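You operate a simulated robot arm through the tools that you are given. There is no shell and no other tool.

You are at the controls of a simulated robot arm. One attempt, no reset.

JOB
Put the four rings from the long tray on pegs of their size.
Fine: each peg is marked small, middle or large.
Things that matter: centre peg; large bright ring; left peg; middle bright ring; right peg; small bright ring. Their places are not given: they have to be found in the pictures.

Only the result counts: the job must be done as asked and must still hold three seconds after the hand-in. Knocking over, shifting, dropping, spilling or breaking anything else fails it.

ROBOT AND FRAMES
A 6-joint arm with a two-finger gripper, fixed in place. Base frame: the origin is at the foot of the arm, x ahead of it, y to its left, z up; the work surface is at about z = 0.92. Readings come in m, rad, newtons and seconds.
It reaches about 1.298 m from its shoulder. Its first joint turns from -2.601 to 2.601 rad. Payload 1.57 kg.
The TCP is the grasp point between the finger pads, 0.021 m short of the fingertips. In the tool frame z runs along the fingers and y along their closing line. Largest opening 0.07 m; the body of the gripper starts 0.05 m behind the TCP.
Orientation is that of the tool frame in the base frame, as a unit quaternion [x, y, z, w]. With the fingers straight down and closing along the base's y, the tool's x points along the base's -x, its y along +y and its z along -z.

CONTROLS
- The arm moves only by the tool drive_tool. Its argument "moves" is a list of rows, each a list of 3 entries, a list of its own where there are three numbers: the gripper command, from -1 (fully open) to 1 (shut), values between in proportion, then the shift along the base's x, y, z in m, then the turn, a rotation vector about the base's x, y, z in rad. In form: [[gripper, [x, y, z], [ax, ay, az]], ...]. A call has 1 to 20 rows; each row shifts and turns the commanded pose from where the row before left it. Each row takes 0.2 s and may step no farther than 0.05 m and 0.15 rad from the row before; otherwise, or with a gripper value out of range, the whole call is refused. Where a pose cannot be reached the arm comes as near as it can. A force on the tool above 40 N (or 10 N above the force at the start of the call, whichever is more), or a blocked arm, ends the call early, and 0.2 s more pass. The fingers move at their own pace and stop on an object; they squeeze with about 30 N. The grip force told is the motor's: it shows also when the fingers shut on nothing. Time passes only in rows, and 0.2 s behind the last, so rows that do not move let the fingers close. The reply holds the time, the measured pose of the TCP, the force on the tool along the base axes, the opening and the grip force, in the units named above and with some noise, with the torque about the TCP (base axes, N m) and any sound that the robot's microphone picked up.
- Cameras (640 x 400 px; columns grow to the right, rows downward): "scene" is fixed at [0.2204, 0.5018, 1.5015]; the picture's right is [-0.97, -0.26, 0.00], its down [-0.10, 0.39, -0.92] and it looks along [0.24, -0.89, -0.40] (base axes); focal length 337 px, centre (320, 200). "wrist" rides on the gripper at [0.079, 0.004, -0.081] in the tool frame; the picture's right is [-0.05, 1.00, 0.00], its down [-0.67, -0.04, -0.74] and it looks along [-0.74, -0.04, 0.67] (tool axes); focal length 256 px, centre (320, 200).
- capture(camera): a new picture of that camera. No time passes.
- lift_body(by): slides the trunk up (or, below 0, down) by that many m; the arm rides with it, the base frame stays. It gives what a move gives, with no picture.
- measure_at(camera, pixels): for up to 12 pixels [column, row] of the newest picture of that camera ("zoom" is the newest enlarged one), the place [x, y, z] in the base frame of the surface seen there, good to about 0.002 m. No time passes.
- inspect(camera, box): a new picture of the part [left, top, right, bottom] of that camera's present view, enlarged. No time passes.
- job_done(): hands the job in; it is judged then, once.

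Open the gripper and draw the arm clear of the work before you hand the job in, unless the task says otherwise.

The tools are called after ">>>" as a command line: name --argument value ..., lists and objects as JSON in quotes. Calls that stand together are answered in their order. drive_tool: Moves the arm, as the interface text tells. Its arguments: {"type":"object","properties":{"moves":{"type":"array","items":{"type":"array"}}},"required":["moves"]} The other tools are called the same way: lift_body (by) slides the trunk up or down; capture (camera) takes a picture; measure_at (camera, pixels) gives the place of the surface under pixels of a picture; inspect (camera, box) takes an enlarged picture of a part of a camera's view; job_done () hands the job in.

At the start:

```text
time_s: 0.0
position: [0.425, -0.5237, 1.2255]
tcp_rot: [0.0, 1.0, 0.0, 0.0]
contact_force: [-0.1, -1.1, -0.9]
moment: [-0.01, 0.0, -0.05]
gripper_width: 0.07
grasp_force: 0.0
trunk travel left (down, up): [-0.906, 0.064]
```

scene: 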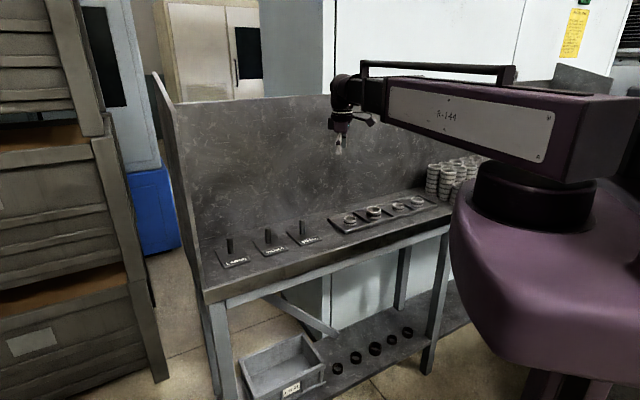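
wrist: 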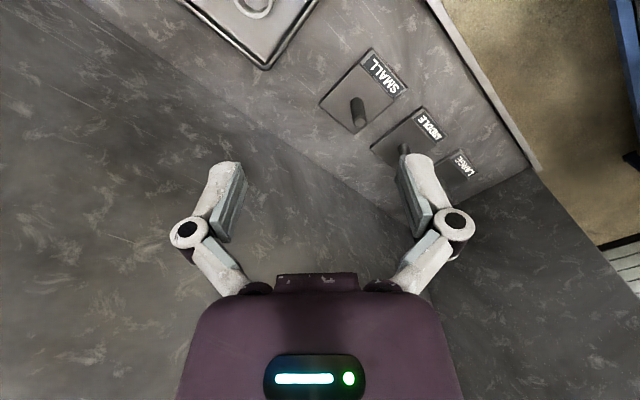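

The scene picture shows three marked pegs near (230,250), (268,240), (303,230) and a long tray with rings near (350,218)-(417,202). I enlarge both areas to look at them closely.

>>> inspect --camera "scene" --box '[200, 180, 340, 280]'

>>> inspect --camera "scene" --box '[320, 150, 480, 250]'

>>> inspect --camera "wrist" --box '[160, 0, 560, 250]'

```text
4.00 times, centred on (270, 230) of scene
```

zoom: 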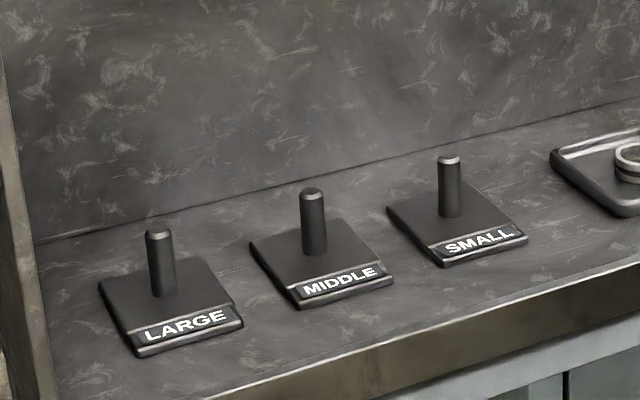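

```text
4.00 times, centred on (400, 200) of scene
```

zoom: 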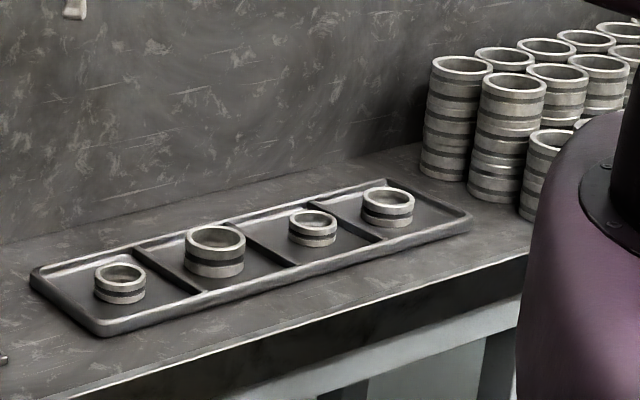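

```text
1.60 times, centred on (360, 125) of wrist
```

zoom: 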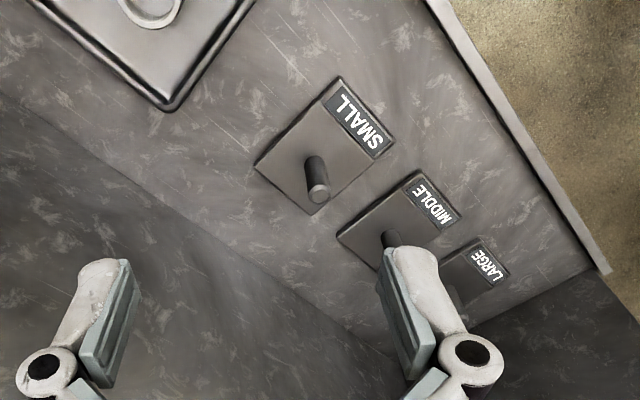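

The zoom shows the pegs labelled LARGE, MIDDLE, SMALL from left to right, and four rings in the tray: what seem to be two small, one large and one middle. I zoom tightly on the tray next so that I can measure each ring's size.

>>> inspect --camera "scene" --box '[325, 185, 445, 260]'

```text
5.33 times, centred on (385, 222) of scene
```

zoom: 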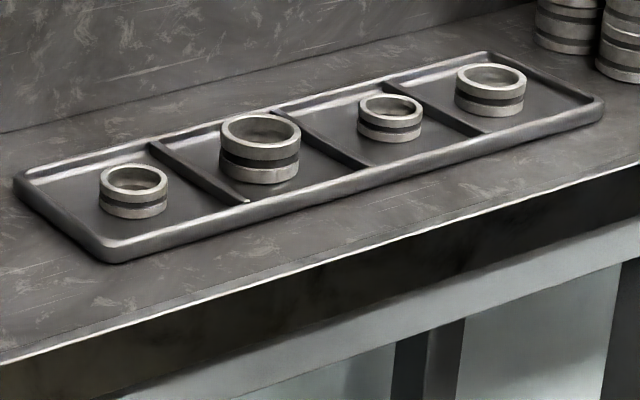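

I see the rings in the zoom at about (133,190), (260,148), (390,117), (490,90). I measure rim points, left, right, front and back, for the first two rings and then the other two.

>>> measure_at --camera "zoom" --pixels '[[101, 183], [166, 182], [133, 168], [133, 194], [133, 183], [134, 214], [223, 132], [298, 132], [260, 116], [260, 147], [260, 132], [260, 180]]'

>>> measure_at --camera "zoom" --pixels '[[360, 109], [420, 109], [390, 96], [390, 119], [390, 108], [390, 138], [459, 80], [523, 80], [490, 65], [490, 92], [490, 78], [490, 113]]'

>>> measure_at --camera "zoom" --pixels '[[20, 178], [110, 250], [490, 55], [600, 105], [80, 200], [200, 180], [330, 150], [440, 120], [540, 100], [205, 178], [320, 140], [200, 260]]'

```text
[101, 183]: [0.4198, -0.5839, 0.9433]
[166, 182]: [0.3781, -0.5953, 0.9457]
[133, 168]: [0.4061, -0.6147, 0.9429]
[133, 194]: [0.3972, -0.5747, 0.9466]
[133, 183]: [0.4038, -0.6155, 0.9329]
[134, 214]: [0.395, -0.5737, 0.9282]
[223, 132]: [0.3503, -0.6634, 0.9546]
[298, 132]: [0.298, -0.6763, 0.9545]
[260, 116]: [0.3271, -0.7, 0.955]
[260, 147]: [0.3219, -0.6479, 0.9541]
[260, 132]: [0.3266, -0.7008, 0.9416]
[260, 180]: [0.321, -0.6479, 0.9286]
```

```text
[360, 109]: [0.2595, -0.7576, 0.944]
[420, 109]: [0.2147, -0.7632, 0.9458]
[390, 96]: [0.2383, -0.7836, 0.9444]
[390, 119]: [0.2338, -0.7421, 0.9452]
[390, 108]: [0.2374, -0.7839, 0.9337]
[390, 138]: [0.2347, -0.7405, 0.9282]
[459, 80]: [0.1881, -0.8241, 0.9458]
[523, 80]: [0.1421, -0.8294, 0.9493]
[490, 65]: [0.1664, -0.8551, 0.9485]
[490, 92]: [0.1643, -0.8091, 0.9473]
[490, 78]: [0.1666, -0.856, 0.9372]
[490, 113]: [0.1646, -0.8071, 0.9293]
```

```text
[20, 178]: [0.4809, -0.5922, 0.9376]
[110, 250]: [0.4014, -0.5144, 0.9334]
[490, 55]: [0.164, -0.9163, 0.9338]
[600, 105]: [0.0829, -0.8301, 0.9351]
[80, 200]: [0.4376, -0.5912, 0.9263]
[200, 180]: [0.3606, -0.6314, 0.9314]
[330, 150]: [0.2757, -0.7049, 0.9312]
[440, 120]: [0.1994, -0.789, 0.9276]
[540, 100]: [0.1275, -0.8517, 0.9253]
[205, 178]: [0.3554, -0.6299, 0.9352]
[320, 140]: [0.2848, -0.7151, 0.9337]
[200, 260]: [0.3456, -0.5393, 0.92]
```

Ring diameters read about 0.043 m (A, at 0.399,-0.595), 0.054 m (B, at 0.324,-0.674), 0.044 m (C, at 0.237,-0.762) and 0.047 m (D, at 0.165,-0.832): small, large, small, middle. Next I zoom on the pegs to measure them.

>>> inspect --camera "scene" --box '[215, 210, 335, 285]'

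```text
5.33 times, centred on (275, 248) of scene
```

zoom: 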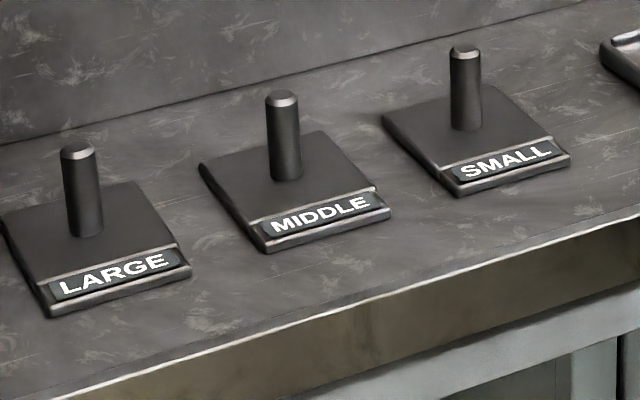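

The pegs stand in the zoom with tops at (77,150), (282,97), (465,50). I measure tops, sides and plates for each.

>>> measure_at --camera "zoom" --pixels '[[77, 151], [64, 170], [98, 170], [82, 190], [86, 234], [120, 215], [282, 98], [268, 120], [298, 120], [284, 140], [287, 178], [320, 165]]'

>>> measure_at --camera "zoom" --pixels '[[465, 51], [452, 75], [479, 75], [465, 95], [466, 128], [500, 115], [420, 120], [440, 130], [230, 170], [50, 230], [20, 215], [300, 148]]'

>>> measure_at --camera "zoom" --pixels '[[48, 312], [188, 270], [138, 184], [6, 216], [265, 248], [388, 210], [316, 134], [202, 165], [457, 192], [567, 158], [496, 88], [385, 118]]'

```text
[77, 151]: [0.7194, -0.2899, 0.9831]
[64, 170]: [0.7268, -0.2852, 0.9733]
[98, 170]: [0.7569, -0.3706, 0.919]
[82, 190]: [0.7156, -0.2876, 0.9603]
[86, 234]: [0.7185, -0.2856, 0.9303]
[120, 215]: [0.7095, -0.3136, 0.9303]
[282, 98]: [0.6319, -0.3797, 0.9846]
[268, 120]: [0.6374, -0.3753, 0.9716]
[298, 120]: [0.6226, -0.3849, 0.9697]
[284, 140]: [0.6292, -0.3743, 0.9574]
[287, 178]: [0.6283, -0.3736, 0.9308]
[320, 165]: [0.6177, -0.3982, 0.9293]
```

```text
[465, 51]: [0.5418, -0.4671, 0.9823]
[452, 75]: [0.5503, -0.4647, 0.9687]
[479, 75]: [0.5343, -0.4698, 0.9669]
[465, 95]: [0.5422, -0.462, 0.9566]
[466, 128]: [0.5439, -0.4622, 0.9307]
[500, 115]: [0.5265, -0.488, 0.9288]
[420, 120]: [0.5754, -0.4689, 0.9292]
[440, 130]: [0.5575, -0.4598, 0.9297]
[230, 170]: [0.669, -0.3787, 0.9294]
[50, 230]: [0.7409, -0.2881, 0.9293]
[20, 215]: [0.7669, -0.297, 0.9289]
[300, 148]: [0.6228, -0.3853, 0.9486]
```

```text
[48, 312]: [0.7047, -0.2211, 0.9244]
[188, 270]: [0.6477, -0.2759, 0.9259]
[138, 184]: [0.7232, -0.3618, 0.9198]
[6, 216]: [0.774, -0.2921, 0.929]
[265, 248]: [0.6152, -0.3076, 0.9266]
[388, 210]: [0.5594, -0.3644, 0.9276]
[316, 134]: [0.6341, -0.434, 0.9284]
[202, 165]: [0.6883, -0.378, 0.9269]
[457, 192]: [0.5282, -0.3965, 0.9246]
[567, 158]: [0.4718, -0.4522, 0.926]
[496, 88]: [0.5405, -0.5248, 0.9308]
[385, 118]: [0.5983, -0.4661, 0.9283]
```

Pegs are about 0.017 m thick, with tops at z≈0.984 and plates at z≈0.930, centred near (0.718,-0.293), (0.631,-0.381), (0.544,-0.469). I measure the surroundings next: back panel, side panel, and the ring stacks on the right.

>>> measure_at --camera "scene" --pixels '[[210, 105], [300, 100], [310, 160], [300, 205], [230, 230], [180, 130], [190, 200], [200, 260], [430, 165], [448, 170], [460, 155], [470, 175]]'

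>>> measure_at --camera "scene" --pixels '[[345, 85], [340, 120], [340, 145], [400, 110], [450, 120], [500, 180], [430, 75], [390, 90], [155, 75], [205, 290], [440, 185], [330, 102]]'

```text
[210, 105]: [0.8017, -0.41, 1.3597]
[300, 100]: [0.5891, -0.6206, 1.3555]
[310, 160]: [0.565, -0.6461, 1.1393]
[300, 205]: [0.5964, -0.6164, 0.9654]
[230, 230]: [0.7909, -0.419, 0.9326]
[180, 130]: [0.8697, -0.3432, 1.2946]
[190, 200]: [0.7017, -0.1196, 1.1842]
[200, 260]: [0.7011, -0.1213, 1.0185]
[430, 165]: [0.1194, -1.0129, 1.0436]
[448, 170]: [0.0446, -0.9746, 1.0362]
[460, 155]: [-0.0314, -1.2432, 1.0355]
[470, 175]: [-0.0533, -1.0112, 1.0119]
```

```text
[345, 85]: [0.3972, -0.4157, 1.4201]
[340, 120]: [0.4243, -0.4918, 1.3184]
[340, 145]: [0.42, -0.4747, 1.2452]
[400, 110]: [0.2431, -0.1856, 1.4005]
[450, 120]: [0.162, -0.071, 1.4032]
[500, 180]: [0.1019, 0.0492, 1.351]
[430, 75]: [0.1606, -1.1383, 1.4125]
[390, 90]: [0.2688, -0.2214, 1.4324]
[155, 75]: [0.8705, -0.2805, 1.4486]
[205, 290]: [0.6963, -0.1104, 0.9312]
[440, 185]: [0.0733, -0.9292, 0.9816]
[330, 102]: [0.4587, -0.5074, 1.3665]
```

The back panel lies at about 0.856 m along the (0.71,-0.71) direction, with pegs and rings at about 0.71, and the stacks stand near (0.04,-0.97) up to z 1.044. I measure some points on the arm to understand how its links lie before I lower it.

>>> measure_at --camera "scene" --pixels '[[600, 120], [560, 110], [520, 120], [480, 130], [430, 110], [375, 100], [360, 90], [440, 65], [510, 70], [560, 160], [560, 250], [490, 220]]'

>>> capture --camera "wrist"

```text
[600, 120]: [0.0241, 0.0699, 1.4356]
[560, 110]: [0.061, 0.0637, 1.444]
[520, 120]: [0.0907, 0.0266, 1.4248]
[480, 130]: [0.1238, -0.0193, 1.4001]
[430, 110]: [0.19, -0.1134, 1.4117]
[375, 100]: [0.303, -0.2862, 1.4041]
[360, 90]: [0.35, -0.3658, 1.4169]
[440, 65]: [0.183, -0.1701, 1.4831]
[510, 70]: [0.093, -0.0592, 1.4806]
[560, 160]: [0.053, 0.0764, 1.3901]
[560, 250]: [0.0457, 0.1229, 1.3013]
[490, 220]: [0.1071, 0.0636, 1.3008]
```

```text
taken
```

wrist: 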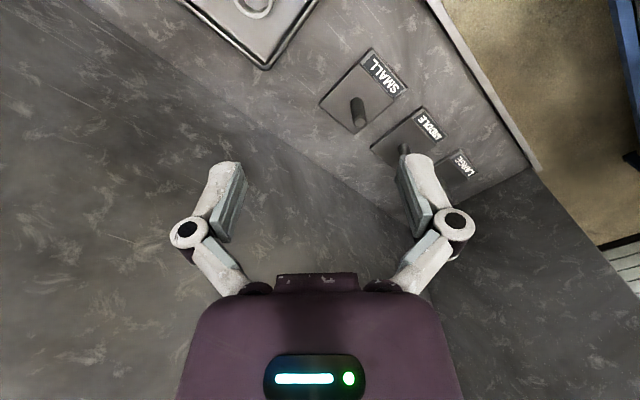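

The arm's beam lies level at z≈1.41, pointing over the table, and nothing is between the gripper and ring A at (0.399,-0.595). I move above ring A at about z 1.10 with fingers open.

>>> drive_tool --moves '[[-1, [-0.0087, -0.0236, -0.0417], [0, 0, 0]], [-1, [-0.0087, -0.0236, -0.0417], [0, 0, 0]], [-1, [-0.0087, -0.0236, -0.0417], [0, 0, 0]]]'

>>> capture --camera "scene"

>>> capture --camera "wrist"

```text
time_s: 0.8
position: [0.3983, -0.5956, 1.225]
tcp_rot: [0.0, 1.0, 0.0, 0.0]
contact_force: [-0.6, 0.4, -0.3]
moment: [0.03, 0.04, -0.01]
gripper_width: 0.0699
grasp_force: 0.1
out of reach, approached as far as the arm can: row 1, 2, 3
trunk travel left (down, up): [-0.906, 0.064]
```

```text
taken
```

scene: 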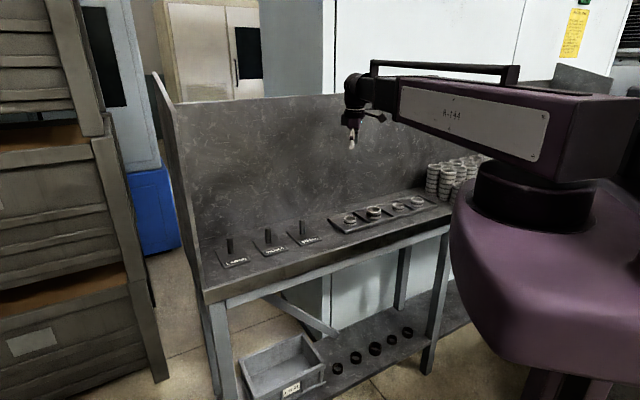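

```text
taken
```

wrist: 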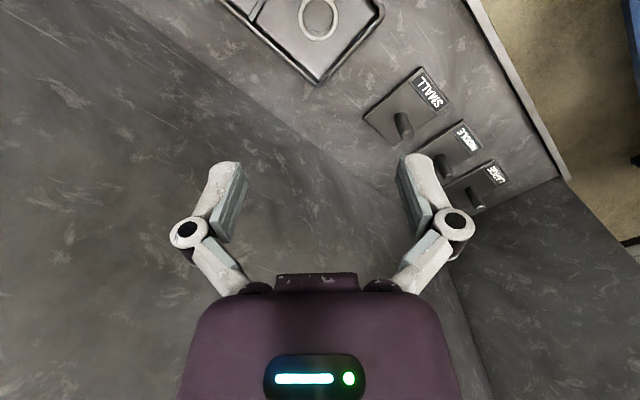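

The shift in x and y was followed (0.3983,-0.5956) but z stayed at 1.225, so this arm moves only level and height must come from the trunk. I lower the trunk by 0.10 m, with ring A appearing at about (318,15) in the wrist view directly below the gripper.

>>> lift_body --by -0.1

>>> capture --camera "wrist"

>>> capture --camera "scene"

```text
time_s: 2.1
position: [0.3986, -0.5933, 1.1254]
tcp_rot: [0.0, 1.0, 0.001, 0.0]
contact_force: [-0.7, -0.4, -0.2]
moment: [0.0, -0.01, 0.01]
gripper_width: 0.07
grasp_force: 0.1
trunk travel left (down, up): [-0.806, 0.164]
```

```text
taken
```

wrist: 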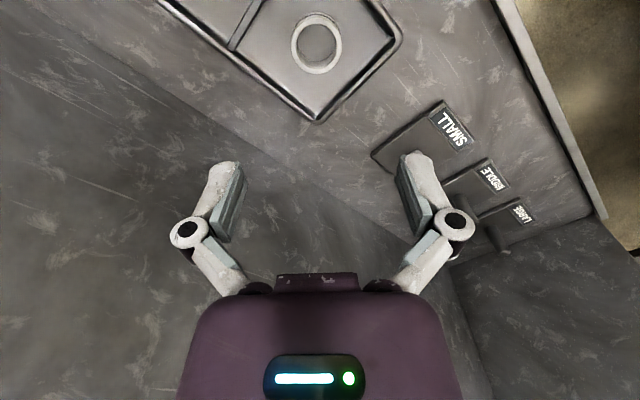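

```text
taken
```

scene: 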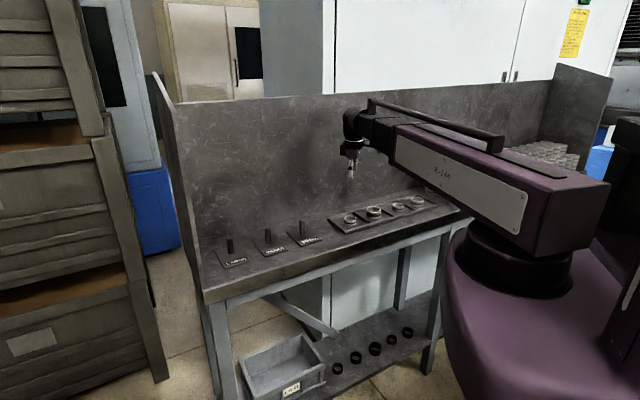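

The trunk lowered cleanly, TCP z 1.125, and ring A shows in the wrist view at about (317,43). I measure its rim from here.

>>> inspect --camera "wrist" --box '[237, 0, 397, 100]'

```text
4.00 times, centred on (317, 50) of wrist
```

zoom: 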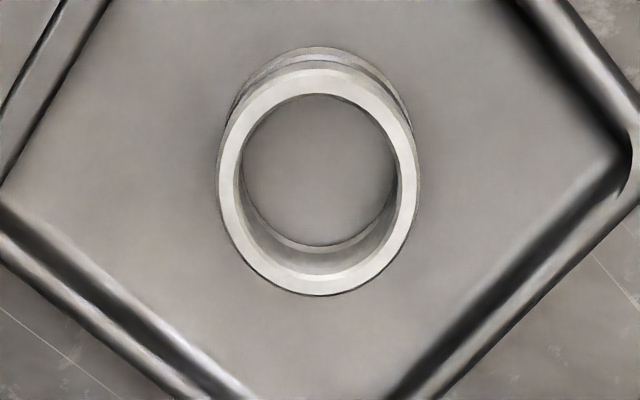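

The zoom shows ring A's top rim from (218,180) to (419,180) and from (318,60) to (318,294). I measure points on the top face and inside.

>>> measure_at --camera "zoom" --pixels '[[224, 180], [414, 180], [318, 72], [318, 288], [318, 180], [240, 180], [400, 180], [318, 98], [318, 270], [100, 250], [500, 120], [560, 220]]'

```text
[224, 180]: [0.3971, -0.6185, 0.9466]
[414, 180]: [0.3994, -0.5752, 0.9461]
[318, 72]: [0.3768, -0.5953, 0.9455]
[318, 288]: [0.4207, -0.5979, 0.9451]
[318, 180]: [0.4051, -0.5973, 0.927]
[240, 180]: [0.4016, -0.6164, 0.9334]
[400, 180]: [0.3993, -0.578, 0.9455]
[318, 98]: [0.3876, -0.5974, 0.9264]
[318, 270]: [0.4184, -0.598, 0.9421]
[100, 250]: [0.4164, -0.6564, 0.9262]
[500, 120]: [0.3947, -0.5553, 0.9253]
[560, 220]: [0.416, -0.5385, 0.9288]
```

Ring A's centre is (0.3988,-0.597), top z 0.946, tray floor 0.9265. I nudge y by -0.002 and then lower the trunk by 0.12 with fingers open.

>>> drive_tool --moves '[[-1, [0.0, -0.002, 0.0], [0, 0, 0]], [-1, [0, 0, 0], [0, 0, 0]]]'

>>> lift_body --by -0.12

>>> capture --camera "wrist"

>>> capture --camera "scene"

```text
time_s: 2.7
position: [0.3979, -0.5972, 1.1251]
tcp_rot: [0.0, 1.0, 0.0, 0.0]
contact_force: [-0.3, -0.8, -0.5]
moment: [-0.03, 0.01, 0.0]
gripper_width: 0.07
grasp_force: 0.0
trunk travel left (down, up): [-0.806, 0.164]
```

```text
time_s: 4.2
position: [0.3987, -0.5969, 1.0046]
tcp_rot: [0.0, 1.0, 0.0, 0.0]
contact_force: [-0.3, -0.3, -0.5]
moment: [0.01, 0.01, 0.03]
gripper_width: 0.0699
grasp_force: 0.1
trunk travel left (down, up): [-0.686, 0.284]
```

```text
taken
```

wrist: 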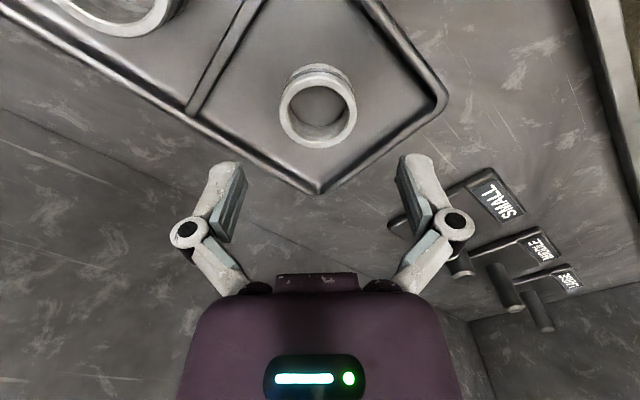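

```text
taken
```

scene: 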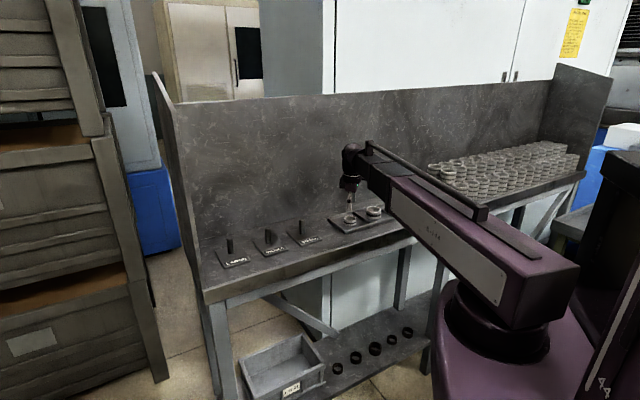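

The gripper stands centred over ring A (317,112) at z 1.0046. Before the last descent I check the height of the beam's underside and measure the ring again.

>>> measure_at --camera "scene" --pixels '[[395, 212], [420, 235], [450, 262], [480, 285], [500, 300], [356, 170], [352, 180], [450, 220], [520, 300], [470, 320], [430, 170], [350, 150]]'

>>> measure_at --camera "wrist" --pixels '[[282, 105], [353, 105], [317, 142], [317, 76], [317, 110], [317, 90], [235, 60], [400, 60], [317, 175], [120, 20], [170, 10], [317, 130]]'

```text
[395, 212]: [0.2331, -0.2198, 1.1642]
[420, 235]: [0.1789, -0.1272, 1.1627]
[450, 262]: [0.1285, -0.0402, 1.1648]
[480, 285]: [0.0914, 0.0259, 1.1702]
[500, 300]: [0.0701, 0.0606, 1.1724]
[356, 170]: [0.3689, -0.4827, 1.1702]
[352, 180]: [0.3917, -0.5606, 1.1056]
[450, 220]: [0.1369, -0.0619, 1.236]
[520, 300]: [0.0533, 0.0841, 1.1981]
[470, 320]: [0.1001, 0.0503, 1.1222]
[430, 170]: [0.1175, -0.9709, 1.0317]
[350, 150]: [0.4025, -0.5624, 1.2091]
```

```text
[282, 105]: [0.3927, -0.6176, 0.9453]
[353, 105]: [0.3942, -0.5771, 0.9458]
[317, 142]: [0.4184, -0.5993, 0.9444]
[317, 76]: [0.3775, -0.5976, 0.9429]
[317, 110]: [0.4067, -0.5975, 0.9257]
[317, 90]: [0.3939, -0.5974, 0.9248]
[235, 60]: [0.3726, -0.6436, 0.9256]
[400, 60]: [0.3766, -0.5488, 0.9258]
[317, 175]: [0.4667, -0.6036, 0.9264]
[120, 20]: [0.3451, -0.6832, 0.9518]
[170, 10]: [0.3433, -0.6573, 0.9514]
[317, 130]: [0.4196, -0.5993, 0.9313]
```

The beam's underside is at 1.164, leaving ample clearance, and ring A's centre is confirmed near (0.398,-0.5975). I lower by 0.0525 to TCP z≈0.952 so the tips stop about 4.5 mm above the tray floor.

>>> lift_body --by -0.0525

>>> capture --camera "wrist"

```text
time_s: 5.2
position: [0.4, -0.5956, 0.9519]
tcp_rot: [0.0, 1.0, 0.0, 0.001]
contact_force: [-0.1, -0.1, -0.5]
moment: [0.01, 0.0, -0.04]
gripper_width: 0.0701
grasp_force: 0.1
trunk travel left (down, up): [-0.633, 0.337]
```

```text
taken
```

wrist: 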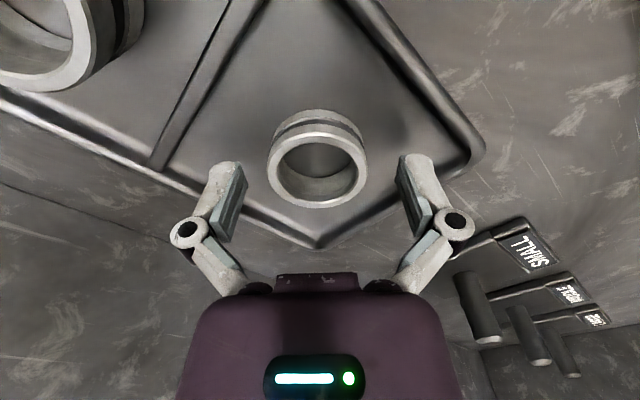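

The ring sits between the open fingers at (318,170), matching the TCP's projection near (320,184). I close the gripper with still rows.

>>> drive_tool --moves '[[1, [0, 0, 0], [0, 0, 0]], [1, [0, 0, 0], [0, 0, 0]], [1, [0, 0, 0], [0, 0, 0]], [1, [0, 0, 0], [0, 0, 0]]]'

>>> capture --camera "wrist"

```text
time_s: 6.2
position: [0.3988, -0.5964, 0.9527]
tcp_rot: [0.001, 1.0, 0.0, 0.001]
contact_force: [0.4, -2.0, 7.2]
moment: [-0.15, 0.01, 0.01]
gripper_width: 0.0463
grasp_force: 29.9
trunk travel left (down, up): [-0.633, 0.337]
```

```text
taken
```

wrist: 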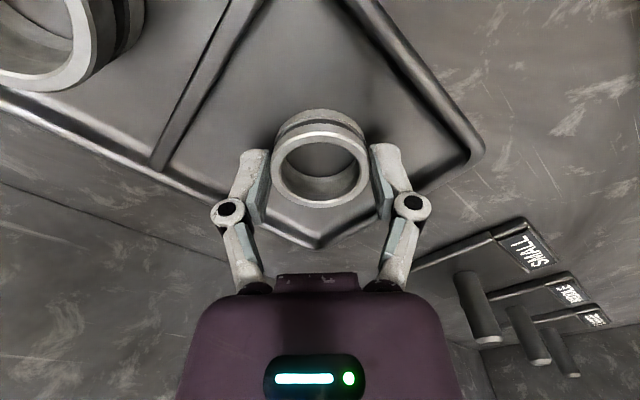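

The fingers stopped at 0.0463 m with 30 N, so ring A is held. I lift the trunk by 0.11 and look.

>>> lift_body --by 0.11

>>> capture --camera "wrist"

>>> inspect --camera "scene" --box '[260, 150, 420, 250]'

```text
time_s: 7.6
position: [0.3983, -0.5972, 1.0621]
tcp_rot: [0.0, 1.0, 0.0, 0.0]
contact_force: [-0.4, 0.6, -1.0]
moment: [0.0, -0.01, 0.02]
gripper_width: 0.0462
grasp_force: 30.3
trunk travel left (down, up): [-0.743, 0.227]
```

```text
taken
```

wrist: 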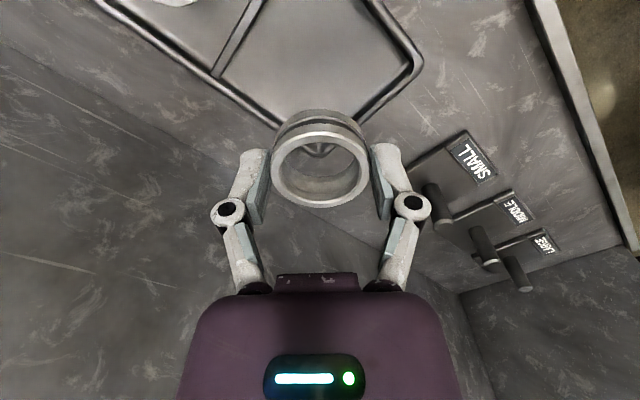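

```text
4.00 times, centred on (340, 200) of scene
```

zoom: 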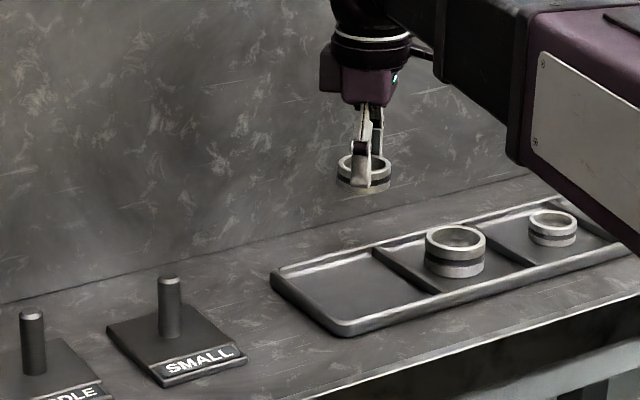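

Ring A hangs level between the fingers. I zoom on the SMALL peg in the wrist view near (440,200) to refine its place.

>>> inspect --camera "wrist" --box '[380, 110, 580, 310]'

```text
2.00 times, centred on (480, 210) of wrist
```

zoom: 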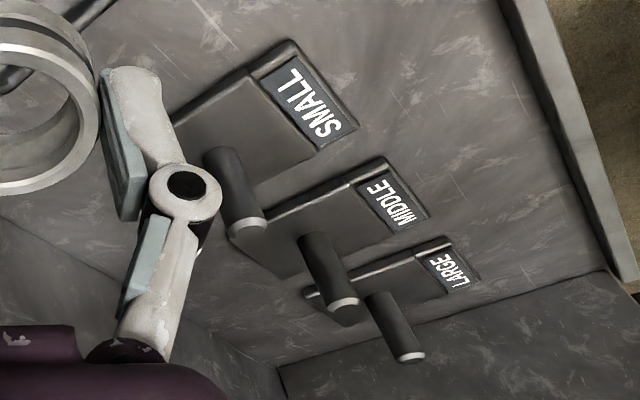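

The three peg tops appear in the zoom at (249,226), (344,304), (411,357). I measure them and points on the shafts.

>>> measure_at --camera "zoom" --pixels '[[249, 226], [240, 226], [260, 226], [344, 304], [335, 305], [355, 303], [411, 357], [403, 359], [420, 355], [220, 160], [318, 250], [385, 310]]'

```text
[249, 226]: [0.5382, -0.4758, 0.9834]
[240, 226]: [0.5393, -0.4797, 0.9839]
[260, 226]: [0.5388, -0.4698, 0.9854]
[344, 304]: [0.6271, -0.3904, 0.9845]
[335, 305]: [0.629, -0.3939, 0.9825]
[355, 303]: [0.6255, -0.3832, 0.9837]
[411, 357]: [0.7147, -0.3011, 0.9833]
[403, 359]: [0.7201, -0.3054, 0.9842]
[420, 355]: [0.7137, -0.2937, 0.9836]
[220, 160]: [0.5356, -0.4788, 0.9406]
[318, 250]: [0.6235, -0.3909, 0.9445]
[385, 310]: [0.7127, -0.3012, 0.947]
```

Combining both views, the pegs are centred near (0.544,-0.472), (0.6315,-0.384), (0.7205,-0.295). I carry ring A over the SMALL peg at the present height, where the ring clears the peg top by about 5 cm.

>>> drive_tool --moves '[[1, [0.0291, 0.02494, 0], [0, 0, 0]], [1, [0.0291, 0.02494, 0], [0, 0, 0]], [1, [0.0291, 0.02494, 0], [0, 0, 0]], [1, [0.0291, 0.02494, 0], [0, 0, 0]], [1, [0.0291, 0.02494, 0], [0, 0, 0]], [1, [0, 0, 0], [0, 0, 0]]]'

>>> capture --camera "wrist"

>>> inspect --camera "scene" --box '[240, 150, 380, 270]'

```text
time_s: 9.0
position: [0.5443, -0.4721, 1.0621]
tcp_rot: [0.0, 1.0, 0.0, -0.001]
contact_force: [-1.0, -0.2, -1.2]
moment: [-0.01, -0.02, 0.03]
gripper_width: 0.046
grasp_force: 30.2
trunk travel left (down, up): [-0.743, 0.227]
```

```text
taken
```

wrist: 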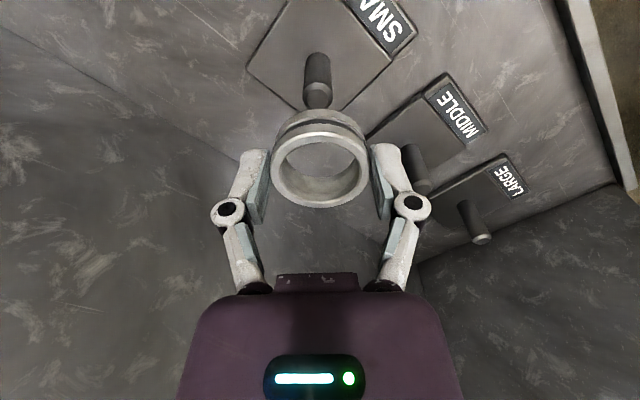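

```text
3.33 times, centred on (310, 210) of scene
```

zoom: 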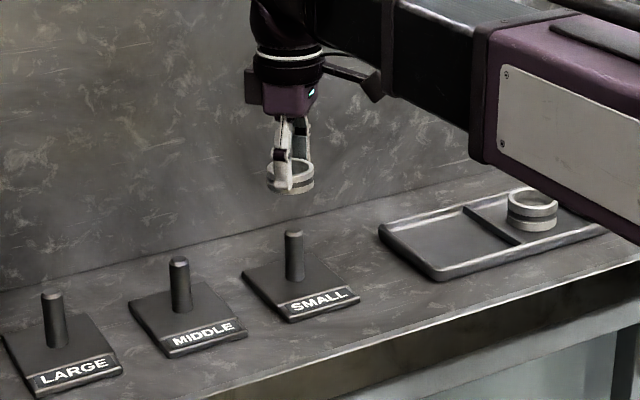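

The SMALL peg appears in the wrist view at (317,90), just beyond the ring whose middle is at (320,165). I zoom on both to measure the peg top and the ring centre together.

>>> inspect --camera "wrist" --box '[240, 30, 400, 230]'

>>> measure_at --camera "wrist" --pixels '[[317, 92], [317, 88], [307, 92], [328, 92], [317, 80], [274, 165], [367, 165], [320, 139], [320, 200], [310, 95], [325, 95], [318, 100]]'

```text
2.00 times, centred on (320, 130) of wrist
```

zoom: 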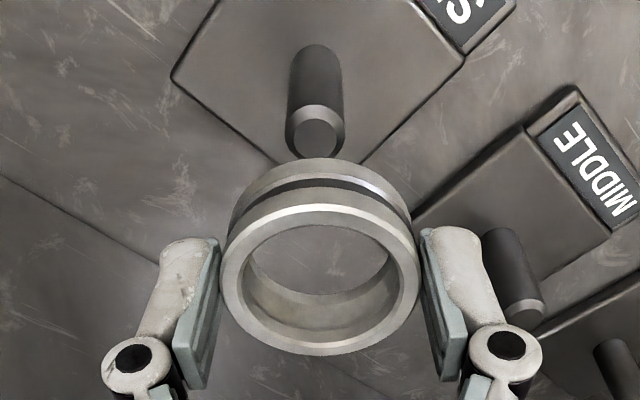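

```text
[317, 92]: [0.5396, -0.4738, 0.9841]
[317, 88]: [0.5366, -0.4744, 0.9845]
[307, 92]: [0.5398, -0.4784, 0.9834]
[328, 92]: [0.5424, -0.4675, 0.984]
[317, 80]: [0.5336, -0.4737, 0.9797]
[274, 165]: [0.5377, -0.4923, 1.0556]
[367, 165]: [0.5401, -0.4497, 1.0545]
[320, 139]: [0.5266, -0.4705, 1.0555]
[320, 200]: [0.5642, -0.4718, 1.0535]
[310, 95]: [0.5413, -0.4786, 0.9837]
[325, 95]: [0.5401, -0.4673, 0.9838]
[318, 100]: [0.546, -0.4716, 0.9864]
```

Peg top centre reads about (0.545,-0.473) and the ring centre about (0.545,-0.471), well inside the 9 mm play. I lower the trunk by 0.09 to slide the ring over the peg.

>>> lift_body --by -0.09

>>> capture --camera "wrist"

>>> inspect --camera "scene" --box '[250, 190, 370, 270]'

```text
time_s: 10.2
position: [0.5431, -0.4718, 0.9716]
tcp_rot: [0.0, 1.0, 0.0, -0.001]
contact_force: [-0.1, 0.3, -0.1]
moment: [0.01, 0.01, 0.01]
gripper_width: 0.0462
grasp_force: 30.3
trunk travel left (down, up): [-0.653, 0.317]
```

```text
taken
```

wrist: 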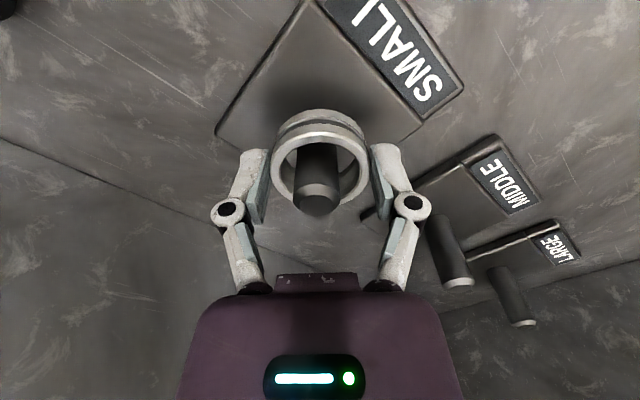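

```text
5.00 times, centred on (310, 230) of scene
```

zoom: 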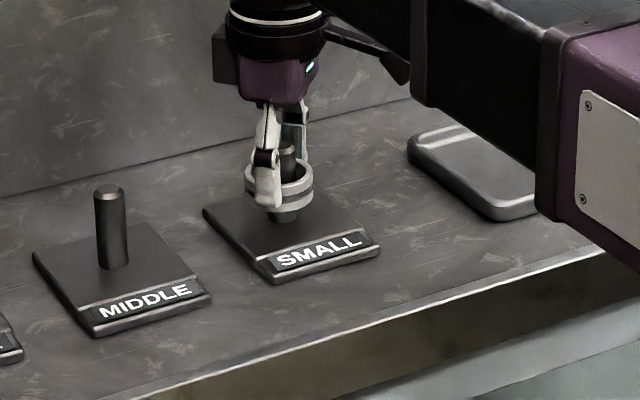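

The peg's top now shows through the ring at (317,185) and the ring surrounds it freely. I lower by 0.0145 so the ring rests about 1 mm above the plate.

>>> lift_body --by -0.0145

>>> inspect --camera "scene" --box '[250, 190, 370, 270]'

```text
time_s: 10.9
position: [0.5436, -0.4726, 0.9564]
tcp_rot: [-0.001, 1.0, 0.0, 0.0]
contact_force: [0.2, -0.7, -1.4]
moment: [-0.01, 0.02, -0.02]
gripper_width: 0.0465
grasp_force: 30.1
trunk travel left (down, up): [-0.639, 0.331]
```

```text
5.00 times, centred on (310, 230) of scene
```

zoom: 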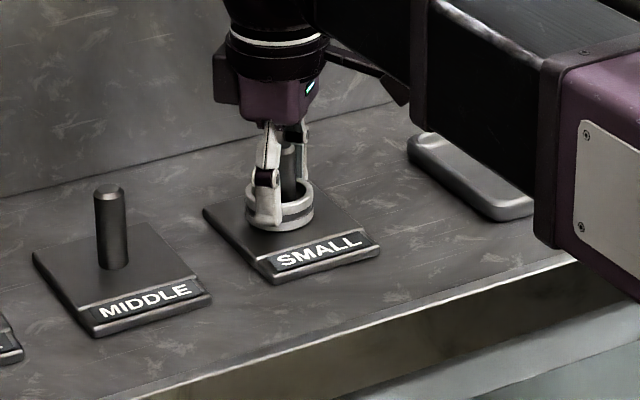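

The ring sits right over the plate at TCP z 0.9564 with no contact force yet. I open the fingers with still rows.

>>> drive_tool --moves '[[0.2, [0, 0, 0], [0, 0, 0]], [-0.2, [0, 0, 0], [0, 0, 0]], [-1, [0, 0, 0], [0, 0, 0]], [-1, [0, 0, 0], [0, 0, 0]]]'

>>> inspect --camera "scene" --box '[250, 190, 370, 270]'

>>> capture --camera "wrist"

```text
time_s: 11.9
position: [0.5423, -0.4724, 0.9574]
tcp_rot: [0.0, 1.0, 0.001, -0.001]
contact_force: [0.8, 0.1, 0.0]
moment: [-0.02, 0.0, 0.04]
gripper_width: 0.0699
grasp_force: 0.1
trunk travel left (down, up): [-0.639, 0.331]
```

```text
5.00 times, centred on (310, 230) of scene
```

zoom: 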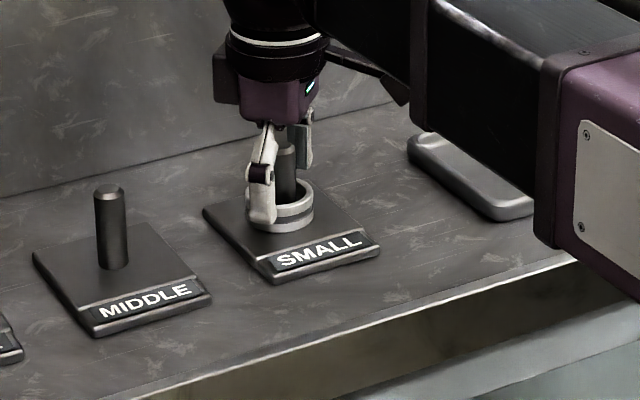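

```text
taken
```

wrist: 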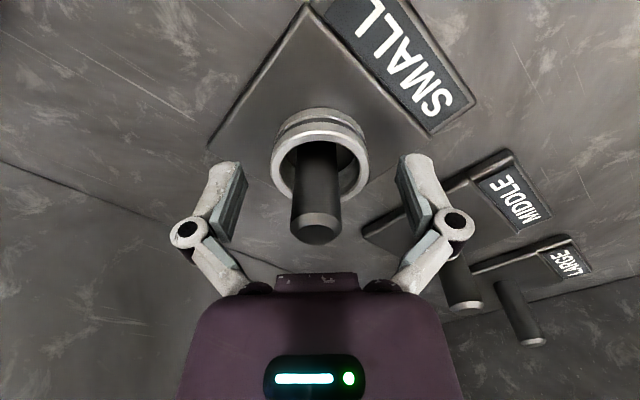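

Ring A is released and stands around the SMALL peg. I raise the trunk by 0.12 and move level to above ring B near (0.324,-0.674).

>>> lift_body --by 0.12

>>> drive_tool --moves '[[-1, [-0.03139, -0.02883, 0], [0, 0, 0]], [-1, [-0.03139, -0.02883, 0], [0, 0, 0]], [-1, [-0.03139, -0.02883, 0], [0, 0, 0]], [-1, [-0.03139, -0.02883, 0], [0, 0, 0]], [-1, [-0.03139, -0.02883, 0], [0, 0, 0]], [-1, [-0.03139, -0.02883, 0], [0, 0, 0]], [-1, [-0.03139, -0.02883, 0], [0, 0, 0]], [-1, [0, 0, 0], [0, 0, 0]]]'

>>> capture --camera "wrist"

>>> capture --camera "scene"

```text
time_s: 13.4
position: [0.5441, -0.4726, 1.0779]
tcp_rot: [-0.001, 1.0, 0.0, 0.0]
contact_force: [0.8, 0.4, -1.1]
moment: [0.02, 0.0, 0.02]
gripper_width: 0.07
grasp_force: 0.1
trunk travel left (down, up): [-0.759, 0.211]
```

```text
time_s: 15.2
position: [0.324, -0.6739, 1.0789]
tcp_rot: [0.0, 1.0, 0.0, -0.001]
contact_force: [0.1, 0.2, -0.6]
moment: [-0.02, -0.02, 0.04]
gripper_width: 0.0699
grasp_force: 0.2
trunk travel left (down, up): [-0.759, 0.211]
```

```text
taken
```

wrist: 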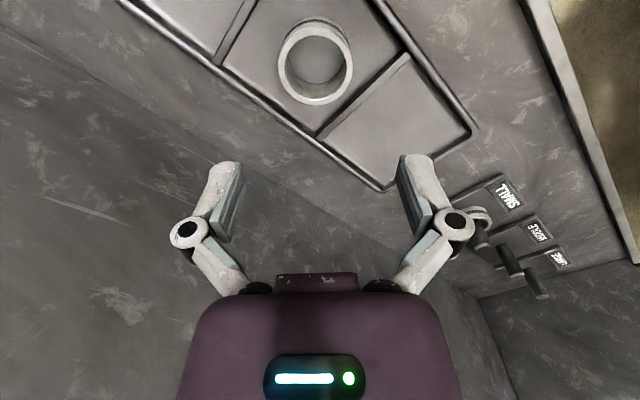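

```text
taken
```

scene: 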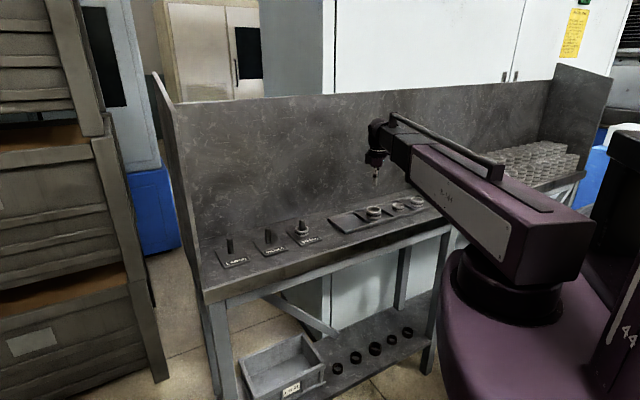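

Ring B shows in the wrist view at (316,62), above the TCP column. I measure its rim and the tray near it.

>>> inspect --camera "wrist" --box '[236, 12, 396, 112]'

```text
4.00 times, centred on (316, 62) of wrist
```

zoom: 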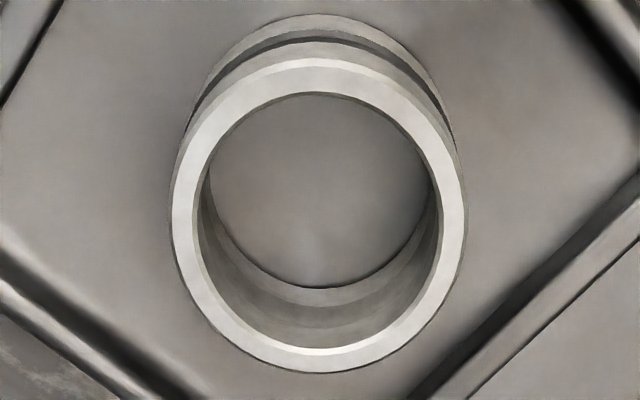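

>>> measure_at --camera "zoom" --pixels '[[178, 215], [458, 215], [318, 66], [318, 364], [318, 200], [200, 215], [440, 215], [318, 90], [318, 345], [90, 200], [560, 150], [100, 380]]'

```text
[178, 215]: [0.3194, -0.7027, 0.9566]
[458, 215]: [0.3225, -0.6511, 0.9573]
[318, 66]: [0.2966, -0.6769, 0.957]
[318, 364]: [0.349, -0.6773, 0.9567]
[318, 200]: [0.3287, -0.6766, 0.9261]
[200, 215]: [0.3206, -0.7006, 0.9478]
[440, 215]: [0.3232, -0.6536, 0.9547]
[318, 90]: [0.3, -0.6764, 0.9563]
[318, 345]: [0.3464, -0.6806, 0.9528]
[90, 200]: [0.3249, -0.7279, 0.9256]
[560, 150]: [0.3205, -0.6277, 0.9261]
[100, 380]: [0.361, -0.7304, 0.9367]
```

Ring B's centre is (0.323,-0.677), outer width about 0.056 m, top z 0.957. I shift by (-0.001,-0.003) and lower by 0.09, which keeps the tips about 1 cm above the ring.

>>> drive_tool --moves '[[-1, [-0.001, -0.003, 0], [0, 0, 0]], [-1, [0, 0, 0], [0, 0, 0]]]'

>>> lift_body --by -0.09

>>> capture --camera "wrist"

```text
time_s: 15.8
position: [0.3231, -0.6774, 1.0778]
tcp_rot: [0.0, 1.0, -0.001, 0.0]
contact_force: [-0.1, 0.7, -0.2]
moment: [0.02, 0.0, -0.01]
gripper_width: 0.07
grasp_force: 0.0
trunk travel left (down, up): [-0.759, 0.211]
```

```text
time_s: 17.0
position: [0.3233, -0.6776, 0.9895]
tcp_rot: [0.0, 1.0, 0.0, 0.0]
contact_force: [-0.9, 0.1, -0.9]
moment: [0.01, -0.01, -0.01]
gripper_width: 0.07
grasp_force: 0.1
trunk travel left (down, up): [-0.669, 0.301]
```

```text
taken
```

wrist: 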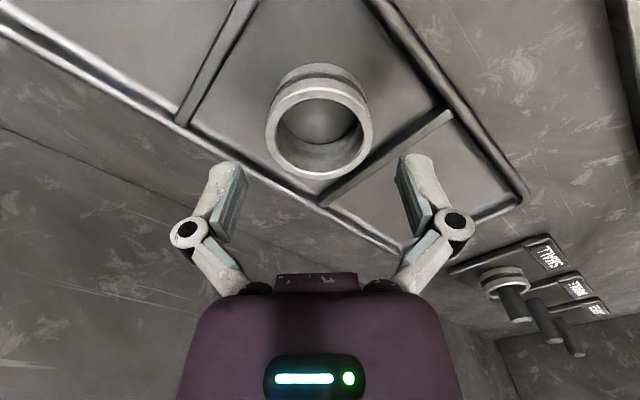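

Ring B is centred between the fingers (column 319) with free tray floor on both sides. I lower by 0.0365 to TCP z≈0.952.

>>> lift_body --by -0.0365

>>> capture --camera "wrist"

```text
time_s: 17.8
position: [0.3238, -0.6766, 0.951]
tcp_rot: [0.0, 1.0, 0.0, 0.001]
contact_force: [-0.4, 1.4, -0.1]
moment: [0.03, 0.01, -0.02]
gripper_width: 0.0699
grasp_force: 0.1
trunk travel left (down, up): [-0.632, 0.338]
```

```text
taken
```

wrist: 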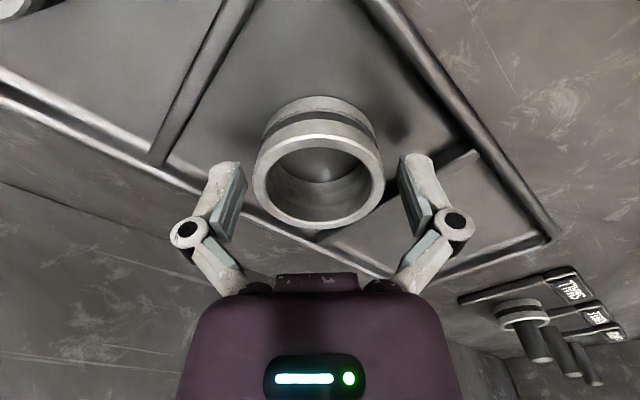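

The large ring fits between the fingers with a gap on each side and no contact force. I close the gripper.

>>> drive_tool --moves '[[1, [0, 0, 0], [0, 0, 0]], [1, [0, 0, 0], [0, 0, 0]], [1, [0, 0, 0], [0, 0, 0]], [1, [0, 0, 0], [0, 0, 0]]]'

```text
time_s: 18.8
position: [0.3238, -0.6772, 0.9522]
tcp_rot: [0.001, 1.0, 0.0, 0.0]
contact_force: [-0.5, -0.2, 3.6]
moment: [0.06, 0.0, 0.05]
gripper_width: 0.0567
grasp_force: 30.2
trunk travel left (down, up): [-0.632, 0.338]
```

Ring B is held at a width of 0.0567 m, clearly larger than ring A's 0.0462 m. I lift by 0.115 and travel most of the way toward the LARGE peg, stopping to check clearance to the side panel.

>>> lift_body --by 0.115

>>> drive_tool --moves '[[1, [0.03308, 0.03183, 0], [0, 0, 0]], [1, [0.03308, 0.03183, 0], [0, 0, 0]], [1, [0.03308, 0.03183, 0], [0, 0, 0]], [1, [0.03308, 0.03183, 0], [0, 0, 0]], [1, [0.03308, 0.03183, 0], [0, 0, 0]], [1, [0.03308, 0.03183, 0], [0, 0, 0]], [1, [0.03308, 0.03183, 0], [0, 0, 0]], [1, [0.03308, 0.03183, 0], [0, 0, 0]], [1, [0.03308, 0.03183, 0], [0, 0, 0]], [1, [0, 0, 0], [0, 0, 0]]]'

>>> capture --camera "scene"

>>> capture --camera "wrist"

```text
time_s: 20.3
position: [0.3242, -0.6775, 1.0663]
tcp_rot: [0.0, 1.0, 0.0, 0.001]
contact_force: [0.2, -0.2, -2.1]
moment: [-0.01, 0.0, 0.0]
gripper_width: 0.0565
grasp_force: 30.3
trunk travel left (down, up): [-0.747, 0.223]
```

```text
time_s: 22.5
position: [0.6221, -0.3903, 1.0643]
tcp_rot: [0.0, 1.0, 0.0, 0.0]
contact_force: [-0.3, 1.1, -1.0]
moment: [-0.01, 0.01, -0.01]
gripper_width: 0.0566
grasp_force: 30.4
trunk travel left (down, up): [-0.747, 0.223]
```

```text
taken
```

scene: 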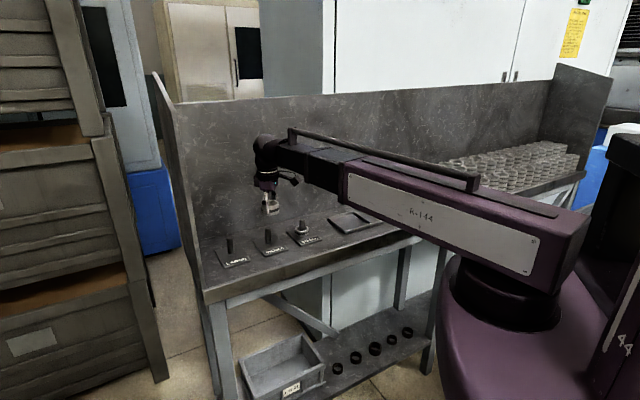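

```text
taken
```

wrist: 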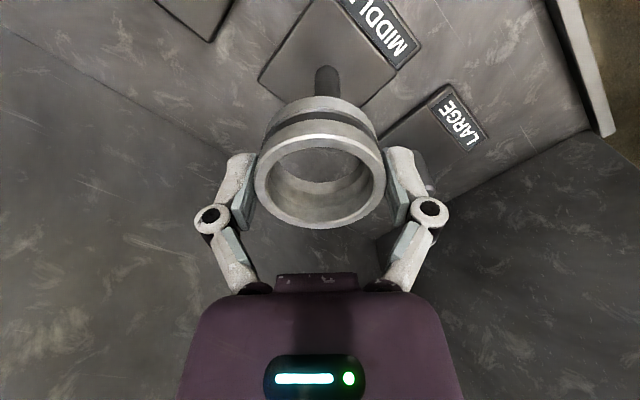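

The arm is over the MIDDLE peg with wide clearance to the side panel. I go the remaining (0.0984,0.0953) to stand over the LARGE peg.

>>> drive_tool --moves '[[1, [0.0328, 0.03177, 0], [0, 0, 0]], [1, [0.0328, 0.03177, 0], [0, 0, 0]], [1, [0.0328, 0.03177, 0], [0, 0, 0]], [1, [0, 0, 0], [0, 0, 0]]]'

>>> capture --camera "wrist"

>>> capture --camera "scene"

```text
time_s: 23.5
position: [0.7204, -0.2957, 1.0669]
tcp_rot: [0.0, 1.0, 0.0, 0.0]
contact_force: [0.0, -0.1, -2.0]
moment: [-0.02, -0.01, 0.02]
gripper_width: 0.0567
grasp_force: 30.4
trunk travel left (down, up): [-0.747, 0.223]
```

```text
taken
```

wrist: 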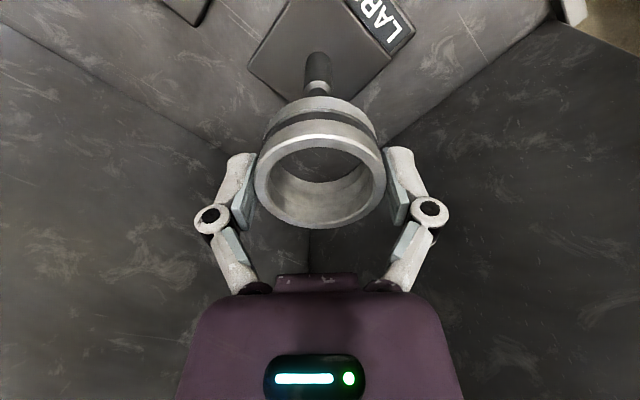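

```text
taken
```

scene: 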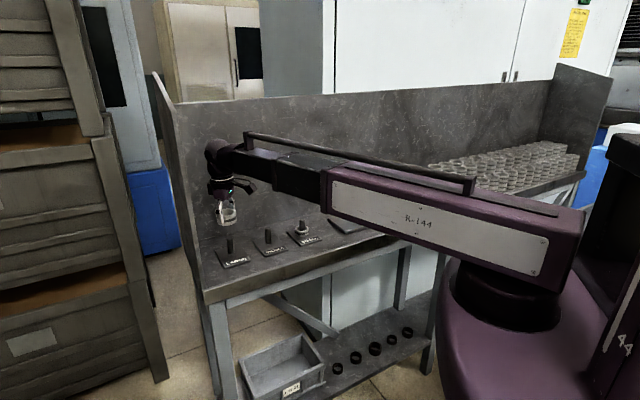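

The LARGE peg appears at (317,75) in line with the ring at (320,180), as the small one did. I measure the visible peg part and the ring's rim.

>>> measure_at --camera "wrist" --pixels '[[317, 92], [317, 88], [308, 90], [328, 90], [317, 70], [257, 180], [385, 180], [320, 145], [320, 224], [317, 95], [306, 75], [331, 75]]'

>>> inspect --camera "scene" --box '[180, 180, 300, 280]'

```text
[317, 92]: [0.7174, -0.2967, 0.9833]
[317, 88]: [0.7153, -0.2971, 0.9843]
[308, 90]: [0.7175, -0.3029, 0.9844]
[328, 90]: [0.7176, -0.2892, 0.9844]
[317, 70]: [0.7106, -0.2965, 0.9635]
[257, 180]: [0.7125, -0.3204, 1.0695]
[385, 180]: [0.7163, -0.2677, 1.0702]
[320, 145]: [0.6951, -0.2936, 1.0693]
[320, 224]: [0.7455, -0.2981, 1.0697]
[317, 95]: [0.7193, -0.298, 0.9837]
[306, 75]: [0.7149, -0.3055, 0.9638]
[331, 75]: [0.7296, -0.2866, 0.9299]
```

```text
4.00 times, centred on (240, 230) of scene
```

zoom: 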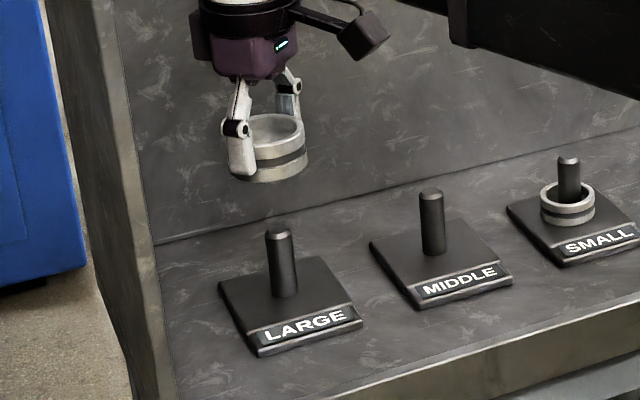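

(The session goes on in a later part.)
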